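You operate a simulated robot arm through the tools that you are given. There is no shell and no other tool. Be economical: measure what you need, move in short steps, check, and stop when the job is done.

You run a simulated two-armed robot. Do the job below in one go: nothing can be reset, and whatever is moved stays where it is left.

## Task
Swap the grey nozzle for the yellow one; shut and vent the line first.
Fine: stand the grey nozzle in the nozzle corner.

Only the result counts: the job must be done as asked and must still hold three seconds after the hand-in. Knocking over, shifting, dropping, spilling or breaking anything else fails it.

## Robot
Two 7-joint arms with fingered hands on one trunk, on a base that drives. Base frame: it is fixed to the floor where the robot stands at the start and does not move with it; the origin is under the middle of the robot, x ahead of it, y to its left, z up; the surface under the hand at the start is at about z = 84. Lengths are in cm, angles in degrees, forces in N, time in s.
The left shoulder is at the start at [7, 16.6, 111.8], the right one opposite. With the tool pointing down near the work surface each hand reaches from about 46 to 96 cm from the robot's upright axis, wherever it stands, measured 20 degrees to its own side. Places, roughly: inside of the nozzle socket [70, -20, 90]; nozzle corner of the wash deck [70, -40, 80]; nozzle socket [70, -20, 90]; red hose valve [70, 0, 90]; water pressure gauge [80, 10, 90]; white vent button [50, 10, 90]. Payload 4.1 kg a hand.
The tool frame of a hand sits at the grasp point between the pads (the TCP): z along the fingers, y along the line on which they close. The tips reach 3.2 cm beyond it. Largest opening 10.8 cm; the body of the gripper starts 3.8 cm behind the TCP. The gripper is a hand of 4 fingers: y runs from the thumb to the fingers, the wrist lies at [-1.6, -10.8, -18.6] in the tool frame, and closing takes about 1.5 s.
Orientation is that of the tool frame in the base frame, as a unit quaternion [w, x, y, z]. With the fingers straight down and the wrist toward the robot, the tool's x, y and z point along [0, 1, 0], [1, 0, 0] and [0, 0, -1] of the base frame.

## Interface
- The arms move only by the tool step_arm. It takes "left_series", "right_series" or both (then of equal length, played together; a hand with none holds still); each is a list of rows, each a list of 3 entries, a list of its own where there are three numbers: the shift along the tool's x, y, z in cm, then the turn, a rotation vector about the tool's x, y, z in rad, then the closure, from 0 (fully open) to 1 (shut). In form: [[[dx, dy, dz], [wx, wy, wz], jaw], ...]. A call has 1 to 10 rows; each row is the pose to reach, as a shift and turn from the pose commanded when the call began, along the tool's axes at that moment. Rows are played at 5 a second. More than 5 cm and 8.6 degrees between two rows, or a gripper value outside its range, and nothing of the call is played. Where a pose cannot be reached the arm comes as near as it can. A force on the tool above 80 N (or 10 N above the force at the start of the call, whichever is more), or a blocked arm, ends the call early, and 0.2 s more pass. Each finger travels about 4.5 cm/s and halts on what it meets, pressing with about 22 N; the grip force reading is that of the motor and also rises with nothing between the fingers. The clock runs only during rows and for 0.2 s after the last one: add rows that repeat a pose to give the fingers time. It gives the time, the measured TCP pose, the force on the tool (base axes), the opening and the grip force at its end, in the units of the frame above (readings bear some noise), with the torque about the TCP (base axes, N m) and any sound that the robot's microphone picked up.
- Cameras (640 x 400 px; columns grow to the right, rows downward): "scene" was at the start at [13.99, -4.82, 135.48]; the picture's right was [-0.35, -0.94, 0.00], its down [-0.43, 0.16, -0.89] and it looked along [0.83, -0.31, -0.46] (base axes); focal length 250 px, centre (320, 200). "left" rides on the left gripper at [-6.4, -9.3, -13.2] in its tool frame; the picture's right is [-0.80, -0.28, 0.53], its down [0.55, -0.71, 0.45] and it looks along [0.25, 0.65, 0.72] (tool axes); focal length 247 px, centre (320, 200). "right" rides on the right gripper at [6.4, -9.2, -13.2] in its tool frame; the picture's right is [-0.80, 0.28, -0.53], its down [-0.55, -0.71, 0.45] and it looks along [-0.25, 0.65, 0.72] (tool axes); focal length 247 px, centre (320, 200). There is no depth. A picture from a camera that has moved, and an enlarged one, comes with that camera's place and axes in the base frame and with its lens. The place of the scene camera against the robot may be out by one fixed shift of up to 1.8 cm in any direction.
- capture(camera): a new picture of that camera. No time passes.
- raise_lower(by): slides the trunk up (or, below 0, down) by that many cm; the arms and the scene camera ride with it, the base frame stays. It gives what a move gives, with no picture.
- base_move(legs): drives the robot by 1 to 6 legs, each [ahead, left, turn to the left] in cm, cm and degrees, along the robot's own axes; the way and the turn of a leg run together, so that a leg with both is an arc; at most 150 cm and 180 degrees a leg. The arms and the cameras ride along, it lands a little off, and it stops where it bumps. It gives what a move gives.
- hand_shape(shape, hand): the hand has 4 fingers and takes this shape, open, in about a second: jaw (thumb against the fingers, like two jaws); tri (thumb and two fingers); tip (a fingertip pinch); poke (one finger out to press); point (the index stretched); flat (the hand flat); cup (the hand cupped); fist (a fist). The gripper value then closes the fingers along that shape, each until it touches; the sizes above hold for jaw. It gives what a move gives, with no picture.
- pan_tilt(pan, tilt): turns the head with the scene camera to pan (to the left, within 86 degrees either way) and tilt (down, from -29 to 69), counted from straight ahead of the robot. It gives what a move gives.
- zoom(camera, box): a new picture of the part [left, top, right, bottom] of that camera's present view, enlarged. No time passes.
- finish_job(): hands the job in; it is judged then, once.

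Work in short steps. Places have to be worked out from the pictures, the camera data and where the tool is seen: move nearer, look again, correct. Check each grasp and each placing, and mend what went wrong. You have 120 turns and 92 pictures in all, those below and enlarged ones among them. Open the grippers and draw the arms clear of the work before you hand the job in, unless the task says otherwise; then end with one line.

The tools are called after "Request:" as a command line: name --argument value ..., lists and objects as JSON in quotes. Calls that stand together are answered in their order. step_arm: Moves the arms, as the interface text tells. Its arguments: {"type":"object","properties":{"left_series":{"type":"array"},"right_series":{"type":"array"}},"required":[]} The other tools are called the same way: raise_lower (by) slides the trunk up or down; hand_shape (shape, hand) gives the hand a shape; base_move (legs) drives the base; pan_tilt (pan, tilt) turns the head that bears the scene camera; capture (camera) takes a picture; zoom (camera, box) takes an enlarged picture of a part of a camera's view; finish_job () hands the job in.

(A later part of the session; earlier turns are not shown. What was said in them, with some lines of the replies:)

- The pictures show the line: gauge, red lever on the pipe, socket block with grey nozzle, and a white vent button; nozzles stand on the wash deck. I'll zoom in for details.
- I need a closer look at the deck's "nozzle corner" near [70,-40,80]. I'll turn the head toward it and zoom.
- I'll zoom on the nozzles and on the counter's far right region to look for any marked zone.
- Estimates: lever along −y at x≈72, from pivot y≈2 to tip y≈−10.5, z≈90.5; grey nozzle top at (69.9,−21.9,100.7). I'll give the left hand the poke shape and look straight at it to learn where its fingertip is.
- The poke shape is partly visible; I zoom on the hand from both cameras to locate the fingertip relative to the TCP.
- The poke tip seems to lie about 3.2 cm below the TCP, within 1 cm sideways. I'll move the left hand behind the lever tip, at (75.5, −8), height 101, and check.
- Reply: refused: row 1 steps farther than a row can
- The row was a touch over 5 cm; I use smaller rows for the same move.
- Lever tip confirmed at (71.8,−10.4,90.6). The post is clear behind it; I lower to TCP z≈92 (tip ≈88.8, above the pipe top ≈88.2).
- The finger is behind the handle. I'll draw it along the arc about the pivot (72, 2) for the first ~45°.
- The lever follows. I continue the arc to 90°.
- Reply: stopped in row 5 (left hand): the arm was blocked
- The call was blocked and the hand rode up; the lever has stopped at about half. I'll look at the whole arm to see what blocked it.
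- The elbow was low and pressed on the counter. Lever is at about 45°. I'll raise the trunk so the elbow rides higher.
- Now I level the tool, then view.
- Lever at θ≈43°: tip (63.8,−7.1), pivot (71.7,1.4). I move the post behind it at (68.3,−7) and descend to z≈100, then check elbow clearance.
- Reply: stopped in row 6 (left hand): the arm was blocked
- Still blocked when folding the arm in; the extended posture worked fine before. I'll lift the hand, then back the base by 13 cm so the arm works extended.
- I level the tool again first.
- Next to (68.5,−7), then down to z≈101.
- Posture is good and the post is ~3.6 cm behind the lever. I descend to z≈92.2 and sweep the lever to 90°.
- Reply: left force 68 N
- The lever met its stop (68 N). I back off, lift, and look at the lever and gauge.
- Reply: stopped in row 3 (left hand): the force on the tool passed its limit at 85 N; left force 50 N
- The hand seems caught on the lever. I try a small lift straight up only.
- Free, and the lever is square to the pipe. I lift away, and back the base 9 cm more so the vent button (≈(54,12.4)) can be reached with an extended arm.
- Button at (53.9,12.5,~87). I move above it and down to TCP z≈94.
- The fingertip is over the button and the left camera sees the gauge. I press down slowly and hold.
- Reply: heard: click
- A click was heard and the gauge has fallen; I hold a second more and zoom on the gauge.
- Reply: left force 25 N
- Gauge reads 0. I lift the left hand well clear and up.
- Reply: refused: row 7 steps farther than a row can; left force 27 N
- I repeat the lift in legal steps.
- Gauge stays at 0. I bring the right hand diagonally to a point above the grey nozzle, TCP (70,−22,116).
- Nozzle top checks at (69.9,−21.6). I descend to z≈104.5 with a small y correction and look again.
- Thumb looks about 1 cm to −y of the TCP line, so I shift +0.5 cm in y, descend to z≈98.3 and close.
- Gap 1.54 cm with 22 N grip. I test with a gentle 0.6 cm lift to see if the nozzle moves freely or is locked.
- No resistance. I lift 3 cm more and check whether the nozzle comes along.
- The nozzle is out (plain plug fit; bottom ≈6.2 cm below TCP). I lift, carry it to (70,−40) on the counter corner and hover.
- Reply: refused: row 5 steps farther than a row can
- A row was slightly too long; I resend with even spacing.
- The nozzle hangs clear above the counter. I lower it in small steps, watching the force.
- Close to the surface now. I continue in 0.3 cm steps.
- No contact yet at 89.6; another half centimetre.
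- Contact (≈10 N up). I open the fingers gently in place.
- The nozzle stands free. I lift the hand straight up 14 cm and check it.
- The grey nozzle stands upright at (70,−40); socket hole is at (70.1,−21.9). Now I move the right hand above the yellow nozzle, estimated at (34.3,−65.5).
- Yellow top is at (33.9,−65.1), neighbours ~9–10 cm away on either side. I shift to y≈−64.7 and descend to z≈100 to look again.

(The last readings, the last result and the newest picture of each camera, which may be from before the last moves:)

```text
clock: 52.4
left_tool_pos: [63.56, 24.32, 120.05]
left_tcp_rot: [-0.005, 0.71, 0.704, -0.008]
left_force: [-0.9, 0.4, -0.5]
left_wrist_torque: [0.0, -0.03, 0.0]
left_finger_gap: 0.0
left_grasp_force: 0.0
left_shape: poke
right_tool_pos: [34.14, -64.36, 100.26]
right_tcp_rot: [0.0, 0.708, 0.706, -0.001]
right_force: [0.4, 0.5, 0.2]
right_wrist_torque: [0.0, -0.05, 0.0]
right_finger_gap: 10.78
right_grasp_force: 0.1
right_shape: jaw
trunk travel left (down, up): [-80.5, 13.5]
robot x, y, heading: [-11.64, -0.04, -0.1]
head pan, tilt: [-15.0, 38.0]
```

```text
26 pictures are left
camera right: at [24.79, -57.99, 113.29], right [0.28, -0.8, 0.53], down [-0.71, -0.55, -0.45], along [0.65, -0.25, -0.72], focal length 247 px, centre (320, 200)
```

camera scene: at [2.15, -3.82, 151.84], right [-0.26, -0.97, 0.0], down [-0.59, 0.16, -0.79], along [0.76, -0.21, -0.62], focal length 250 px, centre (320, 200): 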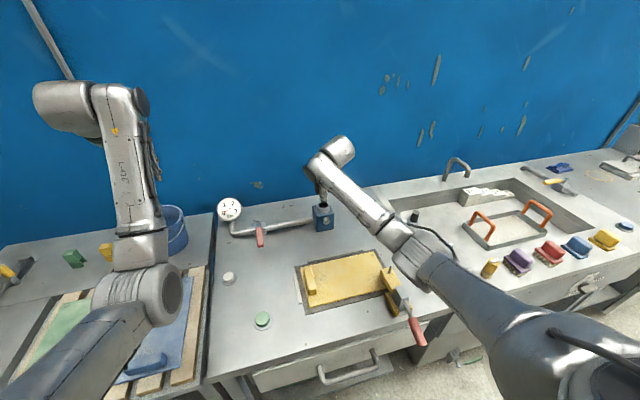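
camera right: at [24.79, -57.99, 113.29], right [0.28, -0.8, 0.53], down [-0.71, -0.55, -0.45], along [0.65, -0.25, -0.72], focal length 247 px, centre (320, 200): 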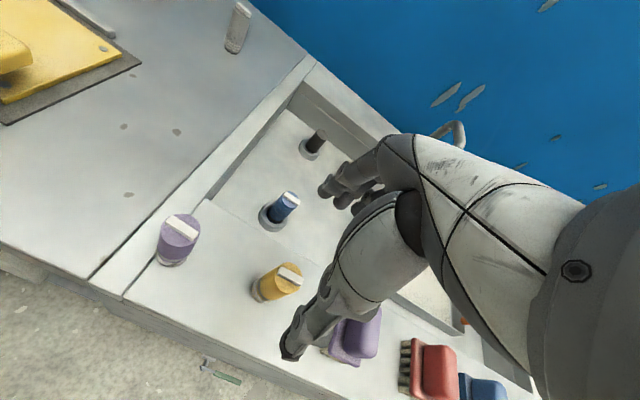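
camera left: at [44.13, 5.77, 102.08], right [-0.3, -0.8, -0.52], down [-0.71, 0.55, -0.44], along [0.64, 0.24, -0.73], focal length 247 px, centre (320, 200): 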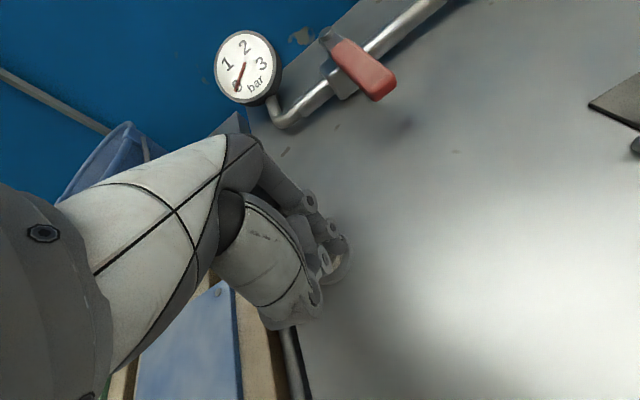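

Centre of the yellow nozzle ≈(33.9,−65.5). I correct −0.6 cm in y, lower to z≈90 and close.

Request:
step_arm --right_series '[[[-0.6, -0.1, 3.5], [0, 0, 0], 0], [[-0.6, -0.1, 7], [0, 0, 0], 0], [[-0.6, -0.1, 10.2], [0, 0, 0], 0], [[-0.6, -0.1, 10.2], [0, 0, 0], 0], [[-0.6, -0.1, 10.2], [0, 0, 0], 0.4], [[-0.6, -0.1, 10.2], [0, 0, 0], 0.7], [[-0.6, -0.1, 10.2], [0, 0, 0], 1], [[-0.6, -0.1, 10.2], [0, 0, 0], 1], [[-0.6, -0.1, 10.2], [0, 0, 0], 1], [[-0.6, -0.1, 10.2], [0, 0, 0], 1]]'

Request:
zoom --camera "right" --box '[160, 100, 480, 400]'

```text
clock: 54.5
left_tool_pos: [63.61, 24.21, 119.97]
left_tcp_rot: [-0.005, 0.711, 0.703, -0.008]
left_force: [-0.2, 0.6, 0.2]
left_wrist_torque: [0.04, -0.02, -0.01]
left_finger_gap: 0.0
left_grasp_force: 0.1
left_shape: poke
right_tool_pos: [33.92, -65.19, 89.96]
right_tcp_rot: [0.0, 0.708, 0.706, -0.001]
right_force: [0.5, 0.2, 0.0]
right_wrist_torque: [0.0, 0.0, -0.03]
right_finger_gap: 2.01
right_grasp_force: 22.3
right_shape: jaw
trunk travel left (down, up): [-80.5, 13.5]
robot x, y, heading: [-11.68, 0.07, -0.5]
head pan, tilt: [-15.0, 38.0]
```

```text
1.33 times, centred on (320, 250) of right
camera zoom: at [24.66, -58.74, 103.14], right [0.28, -0.8, 0.53], down [-0.71, -0.55, -0.45], along [0.65, -0.25, -0.72], focal length 329 px, centre (320, 133)
```

zoom: 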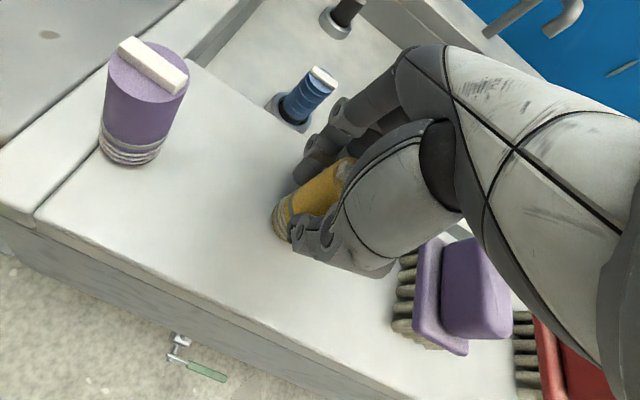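

Gripped (gap 2.0, 22 N). I lift straight up.

Request:
step_arm --right_series '[[[0, 0, -1.5], [0, 0, 0], 1], [[0, 0, -4], [0, 0, 0], 1], [[0, 0, -8.5], [0, 0, 0], 1], [[0, 0, -13], [0, 0, 0], 1], [[0, 0, -17.5], [0, 0, 0], 1], [[0, 0, -22], [0, 0, 0], 1]]'

Request:
zoom --camera "right" --box '[200, 150, 400, 340]'

```text
clock: 56.0
left_tool_pos: [63.57, 24.24, 119.99]
left_tcp_rot: [-0.004, 0.711, 0.703, -0.01]
left_force: [0.9, 0.8, 0.6]
left_wrist_torque: [0.01, -0.01, 0.02]
left_finger_gap: 0.01
left_grasp_force: 0.0
left_shape: poke
right_tool_pos: [33.92, -64.89, 112.14]
right_tcp_rot: [0.0, 0.708, 0.706, 0.0]
right_force: [-0.3, -1.0, -1.1]
right_wrist_torque: [0.03, 0.01, -0.05]
right_finger_gap: 1.98
right_grasp_force: 21.8
right_shape: jaw
trunk travel left (down, up): [-80.5, 13.5]
robot x, y, heading: [-11.77, 0.48, -0.2]
head pan, tilt: [-15.0, 38.0]
```

```text
2.11 times, centred on (300, 245) of right
camera zoom: at [24.78, -58.43, 125.28], right [0.28, -0.8, 0.53], down [-0.71, -0.55, -0.45], along [0.65, -0.25, -0.72], focal length 520 px, centre (362, 105)
```

zoom: 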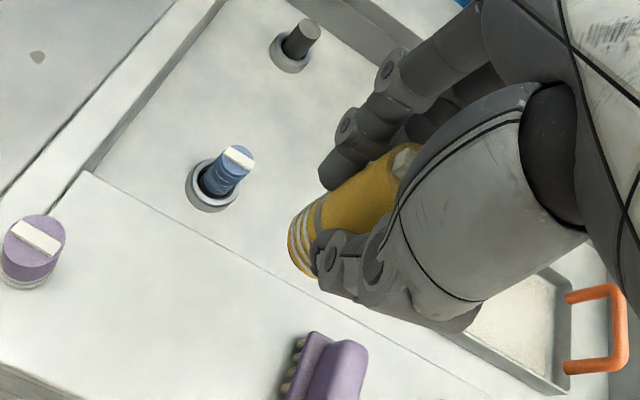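

Yellow nozzle is held upright, its bottom nearly on the tool axis. I carry it toward the socket at height.

Request:
step_arm --right_series '[[[3.6, 3, 0], [0, 0, 0], 1], [[7.2, 6, 0], [0, 0, 0], 1], [[10.8, 9, 0], [0, 0, 0], 1], [[14.4, 12, 0], [0, 0, 0], 1], [[18, 15, 0], [0, 0, 0], 1], [[21.6, 18, 0], [0, 0, 0], 1], [[25.2, 21, 0], [0, 0, 0], 1], [[28.8, 24, 0], [0, 0, 0], 1], [[32.4, 27, 0], [0, 0, 0], 1], [[34, 30, 0], [0, 0, 0], 1]]'

Request:
zoom --camera "right" --box '[100, 130, 420, 380]'

```text
clock: 58.1
left_tool_pos: [63.76, 24.24, 119.84]
left_tcp_rot: [-0.004, 0.711, 0.703, -0.01]
left_force: [-0.4, 0.7, 0.0]
left_wrist_torque: [0.0, -0.02, 0.01]
left_finger_gap: 0.0
left_grasp_force: 0.1
left_shape: poke
right_tool_pos: [64.07, -31.53, 111.56]
right_tcp_rot: [0.0, 0.708, 0.706, -0.001]
right_force: [1.1, -0.1, -0.3]
right_wrist_torque: [-0.04, 0.05, 0.02]
right_finger_gap: 1.98
right_grasp_force: 21.5
right_shape: jaw
trunk travel left (down, up): [-80.5, 13.5]
robot x, y, heading: [-11.42, -0.21, -0.4]
head pan, tilt: [-15.0, 38.0]
```

```text
1.60 times, centred on (260, 255) of right
camera zoom: at [54.89, -25.0, 124.68], right [0.28, -0.8, 0.53], down [-0.71, -0.55, -0.45], along [0.65, -0.25, -0.72], focal length 395 px, centre (416, 112)
```

zoom: 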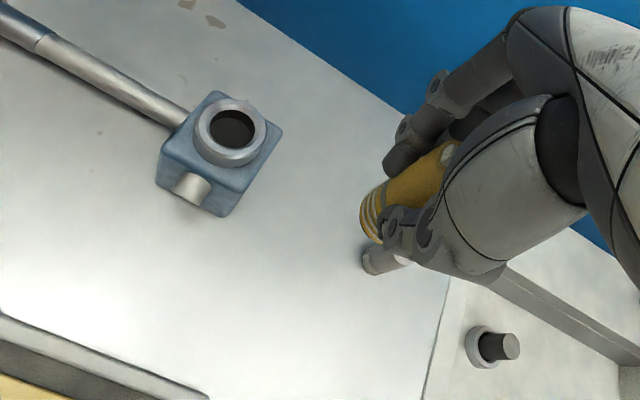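

Hole plain and round at (69.9,−22). I go above it and down to TCP z≈103 (bottom ≈97).

Request:
step_arm --right_series '[[[3.4, 2, 0], [0, 0, 0], 1], [[6.8, 4, 0], [0, 0, 0], 1], [[9.9, 5.9, 0], [0, 0, 0], 1], [[9.9, 5.9, 4.5], [0, 0, 0], 1], [[9.9, 5.9, 8.5], [0, 0, 0], 1], [[9.9, 5.9, 8.5], [0, 0, 0], 1]]'

Request:
zoom --camera "right" --box '[200, 200, 360, 340]'

Request:
zoom --camera "scene" --box '[290, 170, 370, 240]'

```text
clock: 59.5
left_tool_pos: [63.68, 24.25, 120.1]
left_tcp_rot: [-0.005, 0.711, 0.703, -0.009]
left_force: [-0.4, 0.0, -0.1]
left_wrist_torque: [0.01, -0.02, -0.01]
left_finger_gap: 0.0
left_grasp_force: 0.0
left_shape: poke
right_tool_pos: [70.11, -21.27, 103.62]
right_tcp_rot: [0.0, 0.708, 0.706, 0.0]
right_force: [0.1, -0.1, -0.6]
right_wrist_torque: [0.02, 0.01, 0.01]
right_finger_gap: 1.97
right_grasp_force: 22.1
right_shape: jaw
trunk travel left (down, up): [-80.5, 13.5]
robot x, y, heading: [-11.94, 0.05, -0.2]
head pan, tilt: [-15.0, 38.0]
```

```text
2.86 times, centred on (280, 270) of right
camera zoom: at [60.87, -14.86, 116.78], right [0.28, -0.8, 0.53], down [-0.71, -0.55, -0.45], along [0.65, -0.25, -0.72], focal length 706 px, centre (434, 0)
```

zoom: 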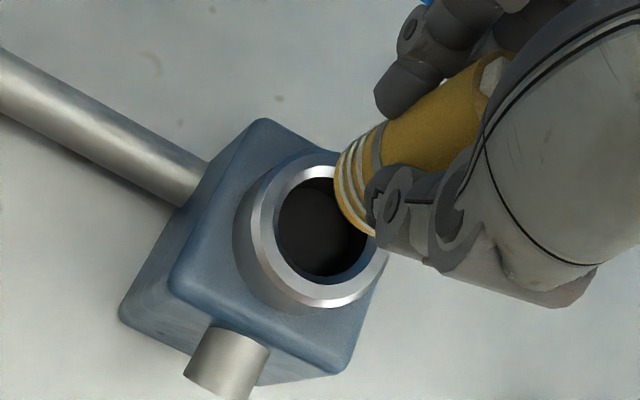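

```text
5.71 times, centred on (330, 205) of scene
camera zoom: at [2.1, -3.76, 151.85], right [-0.26, -0.97, 0.0], down [-0.59, 0.16, -0.79], along [0.76, -0.21, -0.62], focal length 1426 px, centre (263, 171)
```

zoom: 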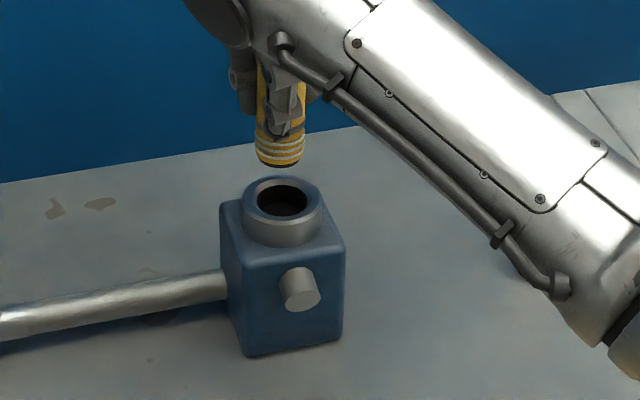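

The pictures show the nozzle ≈0.35 cm too far in +x and 0.2 cm in +y. I correct and lower to just above the ring.

Request:
step_arm --right_series '[[[-0.22, -0.35, 1], [0, 0, 0], 1], [[-0.22, -0.35, 2.2], [0, 0, 0], 1], [[-0.22, -0.35, 2.2], [0, 0, 0], 1]]'

Request:
zoom --camera "right" --box '[200, 200, 360, 340]'

Request:
zoom --camera "scene" --box '[300, 175, 360, 225]'

```text
clock: 60.4
left_tool_pos: [63.66, 24.26, 120.06]
left_tcp_rot: [-0.005, 0.711, 0.703, -0.008]
left_force: [-0.6, 0.0, 0.5]
left_wrist_torque: [-0.04, -0.01, 0.0]
left_finger_gap: 0.0
left_grasp_force: 0.0
left_shape: poke
right_tool_pos: [69.8, -21.41, 101.32]
right_tcp_rot: [-0.001, 0.708, 0.706, -0.001]
right_force: [0.1, 0.1, -1.4]
right_wrist_torque: [0.0, 0.01, -0.01]
right_finger_gap: 1.98
right_grasp_force: 21.8
right_shape: jaw
trunk travel left (down, up): [-80.5, 13.5]
robot x, y, heading: [-11.62, 0.33, -0.1]
head pan, tilt: [-15.0, 38.0]
```

```text
2.86 times, centred on (280, 270) of right
camera zoom: at [60.63, -15.0, 114.41], right [0.28, -0.8, 0.53], down [-0.71, -0.55, -0.45], along [0.65, -0.25, -0.72], focal length 706 px, centre (434, 0)
```

zoom: 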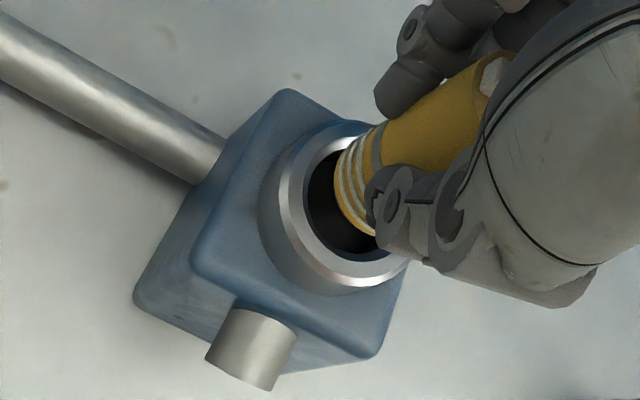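

```text
8.00 times, centred on (330, 200) of scene
camera zoom: at [2.15, -3.82, 151.84], right [-0.26, -0.97, 0.0], down [-0.59, 0.16, -0.79], along [0.76, -0.21, -0.62], focal length 1996 px, centre (240, 200)
```

zoom: 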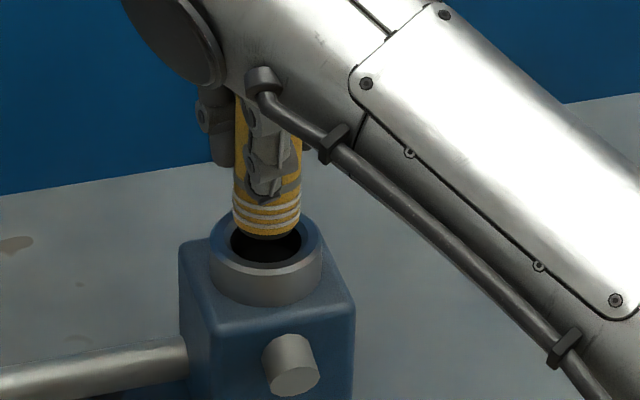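

Aligned in both views. I lower in small steps into the socket.

Request:
step_arm --right_series '[[[0, 0, 0.4], [0, 0, 0], 1], [[0, 0, 0.8], [0, 0, 0], 1], [[0, 0, 1.2], [0, 0, 0], 1], [[0, 0, 1.6], [0, 0, 0], 1], [[0, 0, 1.6], [0, 0, 0], 1]]'

Request:
zoom --camera "right" --box '[200, 200, 360, 340]'

```text
clock: 61.5
left_tool_pos: [63.6, 24.32, 119.93]
left_tcp_rot: [-0.005, 0.71, 0.704, -0.009]
left_force: [0.0, -0.6, -0.3]
left_wrist_torque: [0.0, -0.01, 0.01]
left_finger_gap: 0.0
left_grasp_force: 0.0
left_shape: poke
right_tool_pos: [69.69, -21.45, 99.64]
right_tcp_rot: [0.0, 0.707, 0.707, -0.001]
right_force: [-0.3, 0.6, -0.4]
right_wrist_torque: [0.02, 0.01, 0.01]
right_finger_gap: 1.96
right_grasp_force: 21.9
right_shape: jaw
trunk travel left (down, up): [-80.5, 13.5]
robot x, y, heading: [-11.77, -0.1, -0.2]
head pan, tilt: [-15.0, 38.0]
```

```text
2.86 times, centred on (280, 270) of right
camera zoom: at [60.58, -15.08, 112.75], right [0.28, -0.8, 0.53], down [-0.71, -0.55, -0.45], along [0.65, -0.25, -0.72], focal length 706 px, centre (434, 0)
```

zoom: 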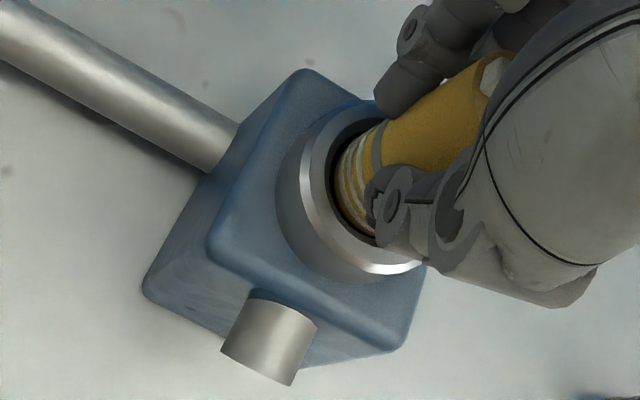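

Entering freely. I go on, 1.2 cm more.

Request:
step_arm --right_series '[[[0, 0, 0.3], [0, 0, 0], 1], [[0, 0, 0.6], [0, 0, 0], 1], [[0, 0, 0.9], [0, 0, 0], 1], [[0, 0, 1.2], [0, 0, 0], 1], [[0, 0, 1.2], [0, 0, 0], 1]]'

Request:
zoom --camera "scene" --box '[300, 175, 360, 225]'

```text
clock: 62.8
left_tool_pos: [63.31, 24.3, 120.22]
left_tcp_rot: [-0.003, 0.711, 0.704, -0.009]
left_force: [0.2, 1.3, -0.1]
left_wrist_torque: [0.01, 0.01, 0.03]
left_finger_gap: 0.0
left_grasp_force: 0.1
left_shape: poke
right_tool_pos: [69.57, -21.32, 98.81]
right_tcp_rot: [0.001, 0.707, 0.707, 0.001]
right_force: [-1.7, 2.6, 12.2]
right_wrist_torque: [0.03, -0.07, -0.01]
right_finger_gap: 2.05
right_grasp_force: 22.0
right_shape: jaw
trunk travel left (down, up): [-80.5, 13.5]
robot x, y, heading: [-11.62, 0.14, 0.0]
head pan, tilt: [-15.0, 38.0]
```

```text
8.00 times, centred on (330, 200) of scene
camera zoom: at [1.88, -3.68, 151.89], right [-0.26, -0.97, 0.0], down [-0.59, 0.16, -0.79], along [0.76, -0.21, -0.61], focal length 1996 px, centre (240, 200)
```

zoom: 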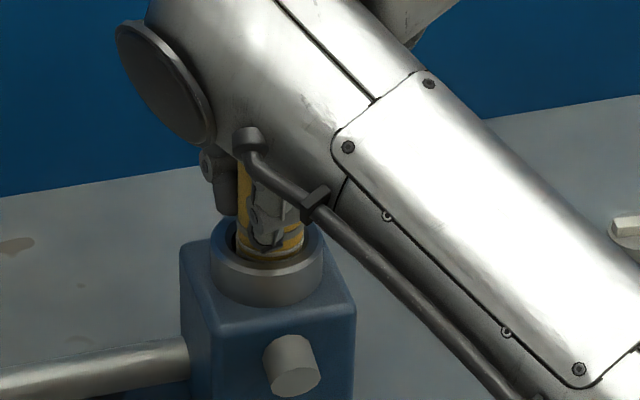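

Contact at 12 N, height matching the grey one's seat. I press a little further to be sure that it seats.

Request:
step_arm --right_series '[[[0, 0, 0.3], [0, 0, 0], 1], [[0, 0, 0.6], [0, 0, 0], 1], [[0, 0, 0.9], [0, 0, 0], 1], [[0, 0, 0.9], [0, 0, 0], 1]]'

Request:
zoom --camera "right" --box '[200, 200, 360, 340]'

```text
clock: 63.8
left_tool_pos: [63.07, 24.34, 120.3]
left_tcp_rot: [-0.003, 0.711, 0.703, -0.008]
left_force: [0.4, 0.8, 0.4]
left_wrist_torque: [0.0, 0.0, -0.02]
left_finger_gap: 0.0
left_grasp_force: 0.1
left_shape: poke
right_tool_pos: [69.28, -21.25, 98.15]
right_tcp_rot: [0.002, 0.707, 0.707, 0.002]
right_force: [0.6, 3.7, 33.1]
right_wrist_torque: [0.02, -0.17, 0.02]
right_finger_gap: 2.36
right_grasp_force: 21.5
right_shape: jaw
trunk travel left (down, up): [-80.5, 13.5]
robot x, y, heading: [-12.12, -0.12, -0.2]
head pan, tilt: [-15.0, 38.0]
```

```text
2.86 times, centred on (280, 270) of right
camera zoom: at [60.13, -14.89, 111.15], right [0.28, -0.8, 0.54], down [-0.7, -0.55, -0.45], along [0.65, -0.25, -0.71], focal length 706 px, centre (434, 0)
```

zoom: 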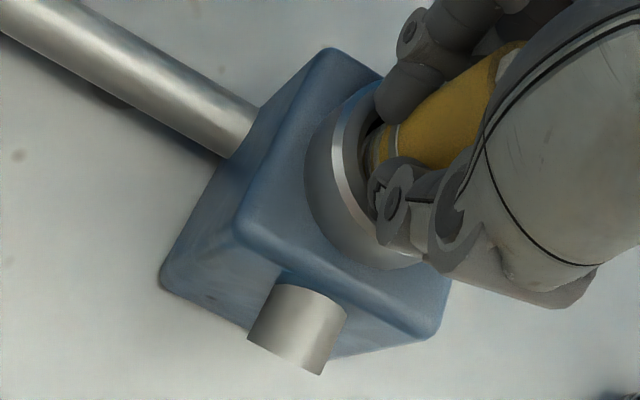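

Pressed with 33 N; the fingers begin to slip, so it's likely bottomed. I release and lift to inspect.

Request:
step_arm --right_series '[[[0, 0, -0.4], [0, 0, 0], 1], [[0, 0, -0.4], [0, 0, 0], 0.8], [[0, 0, -0.4], [0, 0, 0], 0.6], [[0, 0, -0.4], [0, 0, 0], 0.4], [[0, 0, -0.4], [0, 0, 0], 0.2], [[0, 0, -0.4], [0, 0, 0], 0], [[0, 0, -0.4], [0, 0, 0], 0], [[0, 0, -0.4], [0, 0, 0], 0], [[0, 0, -4.5], [0, 0, 0], 0], [[0, 0, -9], [0, 0, 0], 0]]'

Request:
zoom --camera "right" --box '[160, 200, 360, 360]'

Request:
zoom --camera "scene" --box '[290, 170, 370, 240]'

```text
clock: 66.0
left_tool_pos: [63.57, 24.19, 120.02]
left_tcp_rot: [-0.005, 0.711, 0.703, -0.01]
left_force: [-0.1, 0.1, -0.1]
left_wrist_torque: [0.03, -0.03, 0.01]
left_finger_gap: 0.05
left_grasp_force: 0.0
left_shape: poke
right_tool_pos: [69.5, -21.32, 106.72]
right_tcp_rot: [0.0, 0.708, 0.706, 0.0]
right_force: [-0.2, -0.3, 0.5]
right_wrist_torque: [0.0, -0.04, -0.04]
right_finger_gap: 10.77
right_grasp_force: 0.0
right_shape: jaw
trunk travel left (down, up): [-80.5, 13.5]
robot x, y, heading: [-11.57, 0.25, 0.1]
head pan, tilt: [-15.0, 38.0]
```

```text
2.50 times, centred on (260, 280) of right
camera zoom: at [60.27, -14.93, 119.86], right [0.28, -0.8, 0.53], down [-0.71, -0.55, -0.45], along [0.65, -0.25, -0.72], focal length 617 px, centre (470, 0)
```

zoom: 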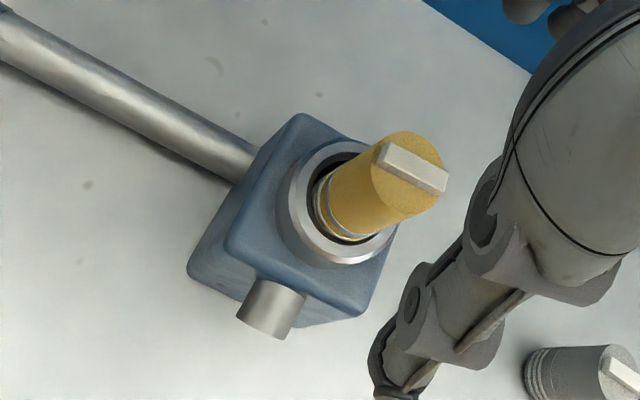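

```text
5.71 times, centred on (330, 205) of scene
camera zoom: at [2.04, -3.72, 151.85], right [-0.26, -0.97, 0.0], down [-0.59, 0.16, -0.79], along [0.76, -0.21, -0.62], focal length 1426 px, centre (263, 171)
```

zoom: 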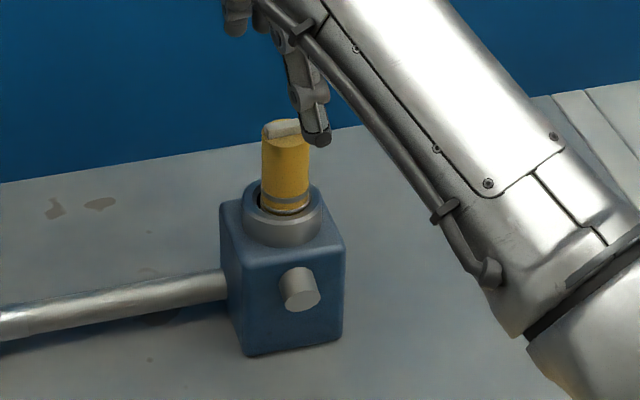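

Yellow's top sits at the same height as the grey's did in the same view (within ~0.1 cm), so it's seated. I raise the right hand and draw both arms back over clear space.

Request:
step_arm --right_series '[[[0, 0, -4.5], [0, 0, 0], 0], [[0, 0, -9], [0, 0, 0], 0], [[0, 0, -13.5], [0, 0, 0], 0], [[0, 0, -18], [0, 0, 0], 0], [[-2, -4, -20], [0, 0, 0], 0], [[-4, -8, -20], [0, 0, 0], 0], [[-6, -12, -20], [0, 0, 0], 0], [[-8, -16, -20], [0, 0, 0], 0]]'

Request:
hand_shape --hand "left" --shape "jaw"

Request:
base_move --legs '[[-25, 0, 0]]'

Request:
capture --camera "scene"

Request:
zoom --camera "scene" --box '[200, 100, 460, 262]'

```text
clock: 67.8
left_tool_pos: [63.57, 24.25, 120.07]
left_tcp_rot: [-0.003, 0.711, 0.703, -0.008]
left_force: [0.0, -0.4, 0.1]
left_wrist_torque: [0.02, -0.05, 0.02]
left_finger_gap: 0.01
left_grasp_force: 0.0
left_shape: poke
right_tool_pos: [53.62, -29.63, 127.15]
right_tcp_rot: [0.0, 0.707, 0.707, -0.001]
right_force: [0.4, -0.7, 0.2]
right_wrist_torque: [-0.03, -0.01, 0.02]
right_finger_gap: 10.81
right_grasp_force: 0.0
right_shape: jaw
trunk travel left (down, up): [-80.5, 13.5]
robot x, y, heading: [-11.51, 0.14, -0.3]
head pan, tilt: [-15.0, 38.0]
```

```text
clock: 68.7
left_tool_pos: [63.55, 24.07, 120.05]
left_tcp_rot: [-0.006, 0.711, 0.703, -0.008]
left_force: [0.7, 0.4, -0.3]
left_wrist_torque: [-0.01, 0.02, 0.02]
left_finger_gap: 10.77
left_grasp_force: 0.0
left_shape: jaw
right_tool_pos: [53.86, -29.42, 127.1]
right_tcp_rot: [-0.001, 0.707, 0.707, -0.001]
right_force: [1.2, -0.5, 0.4]
right_wrist_torque: [-0.04, 0.01, 0.02]
right_finger_gap: 10.77
right_grasp_force: 0.1
right_shape: jaw
trunk travel left (down, up): [-80.5, 13.5]
robot x, y, heading: [-12.01, -0.08, -0.1]
head pan, tilt: [-15.0, 38.0]
```

```text
clock: 70.5
left_tool_pos: [38.42, 24.63, 119.96]
left_tcp_rot: [-0.006, 0.709, 0.705, -0.009]
left_force: [-0.3, 0.1, 0.0]
left_wrist_torque: [0.0, -0.02, 0.01]
left_finger_gap: 10.78
left_grasp_force: 0.1
left_shape: jaw
right_tool_pos: [28.92, -29.14, 126.99]
right_tcp_rot: [0.0, 0.705, 0.709, 0.0]
right_force: [0.3, -0.9, -0.1]
right_wrist_torque: [0.03, 0.01, -0.02]
right_finger_gap: 10.76
right_grasp_force: 0.0
right_shape: jaw
trunk travel left (down, up): [-80.5, 13.5]
robot x, y, heading: [-36.96, -0.16, 0.4]
head pan, tilt: [-15.0, 38.0]
```

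```text
13 pictures are left
camera scene: at [-22.84, -3.72, 151.83], right [-0.26, -0.97, 0.0], down [-0.6, 0.16, -0.79], along [0.76, -0.2, -0.62], focal length 250 px, centre (320, 200)
```

scene: 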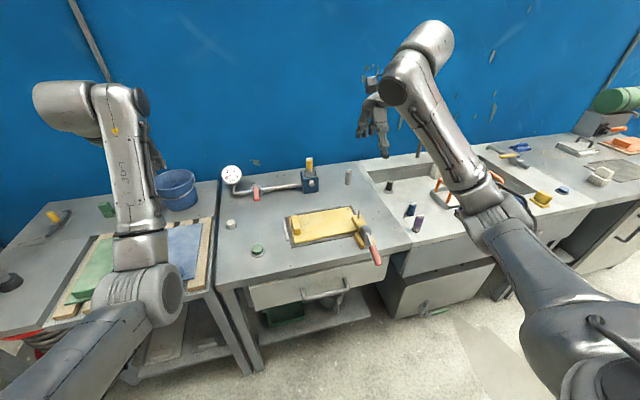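

```text
2.46 times, centred on (330, 181) of scene
camera zoom: at [-22.84, -3.72, 151.83], right [-0.26, -0.97, 0.0], down [-0.6, 0.16, -0.79], along [0.76, -0.2, -0.62], focal length 614 px, centre (295, 247)
```

zoom: 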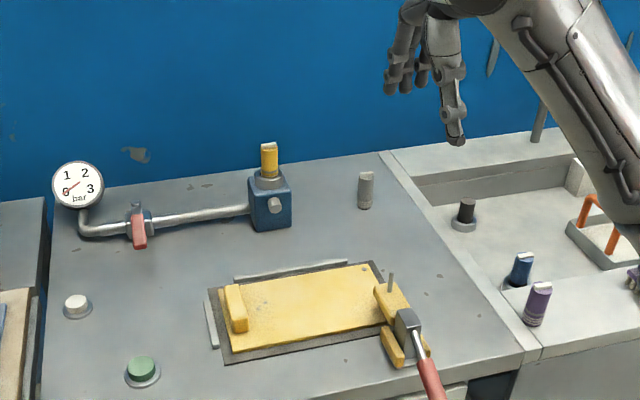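

The final view shows the yellow nozzle in the socket, the grey nozzle standing in the corner and the lever shut. The gauge reads 0 and both hands are clear, so I hand in.

Request:
finish_job

```text
The job is handed in.
```

The line is shut and vented (gauge at 0), the yellow nozzle sits in the socket at the height the grey one had, and the grey nozzle stands upright on the counter at about (70, −40), where I took the unmarked nozzle corner to be.
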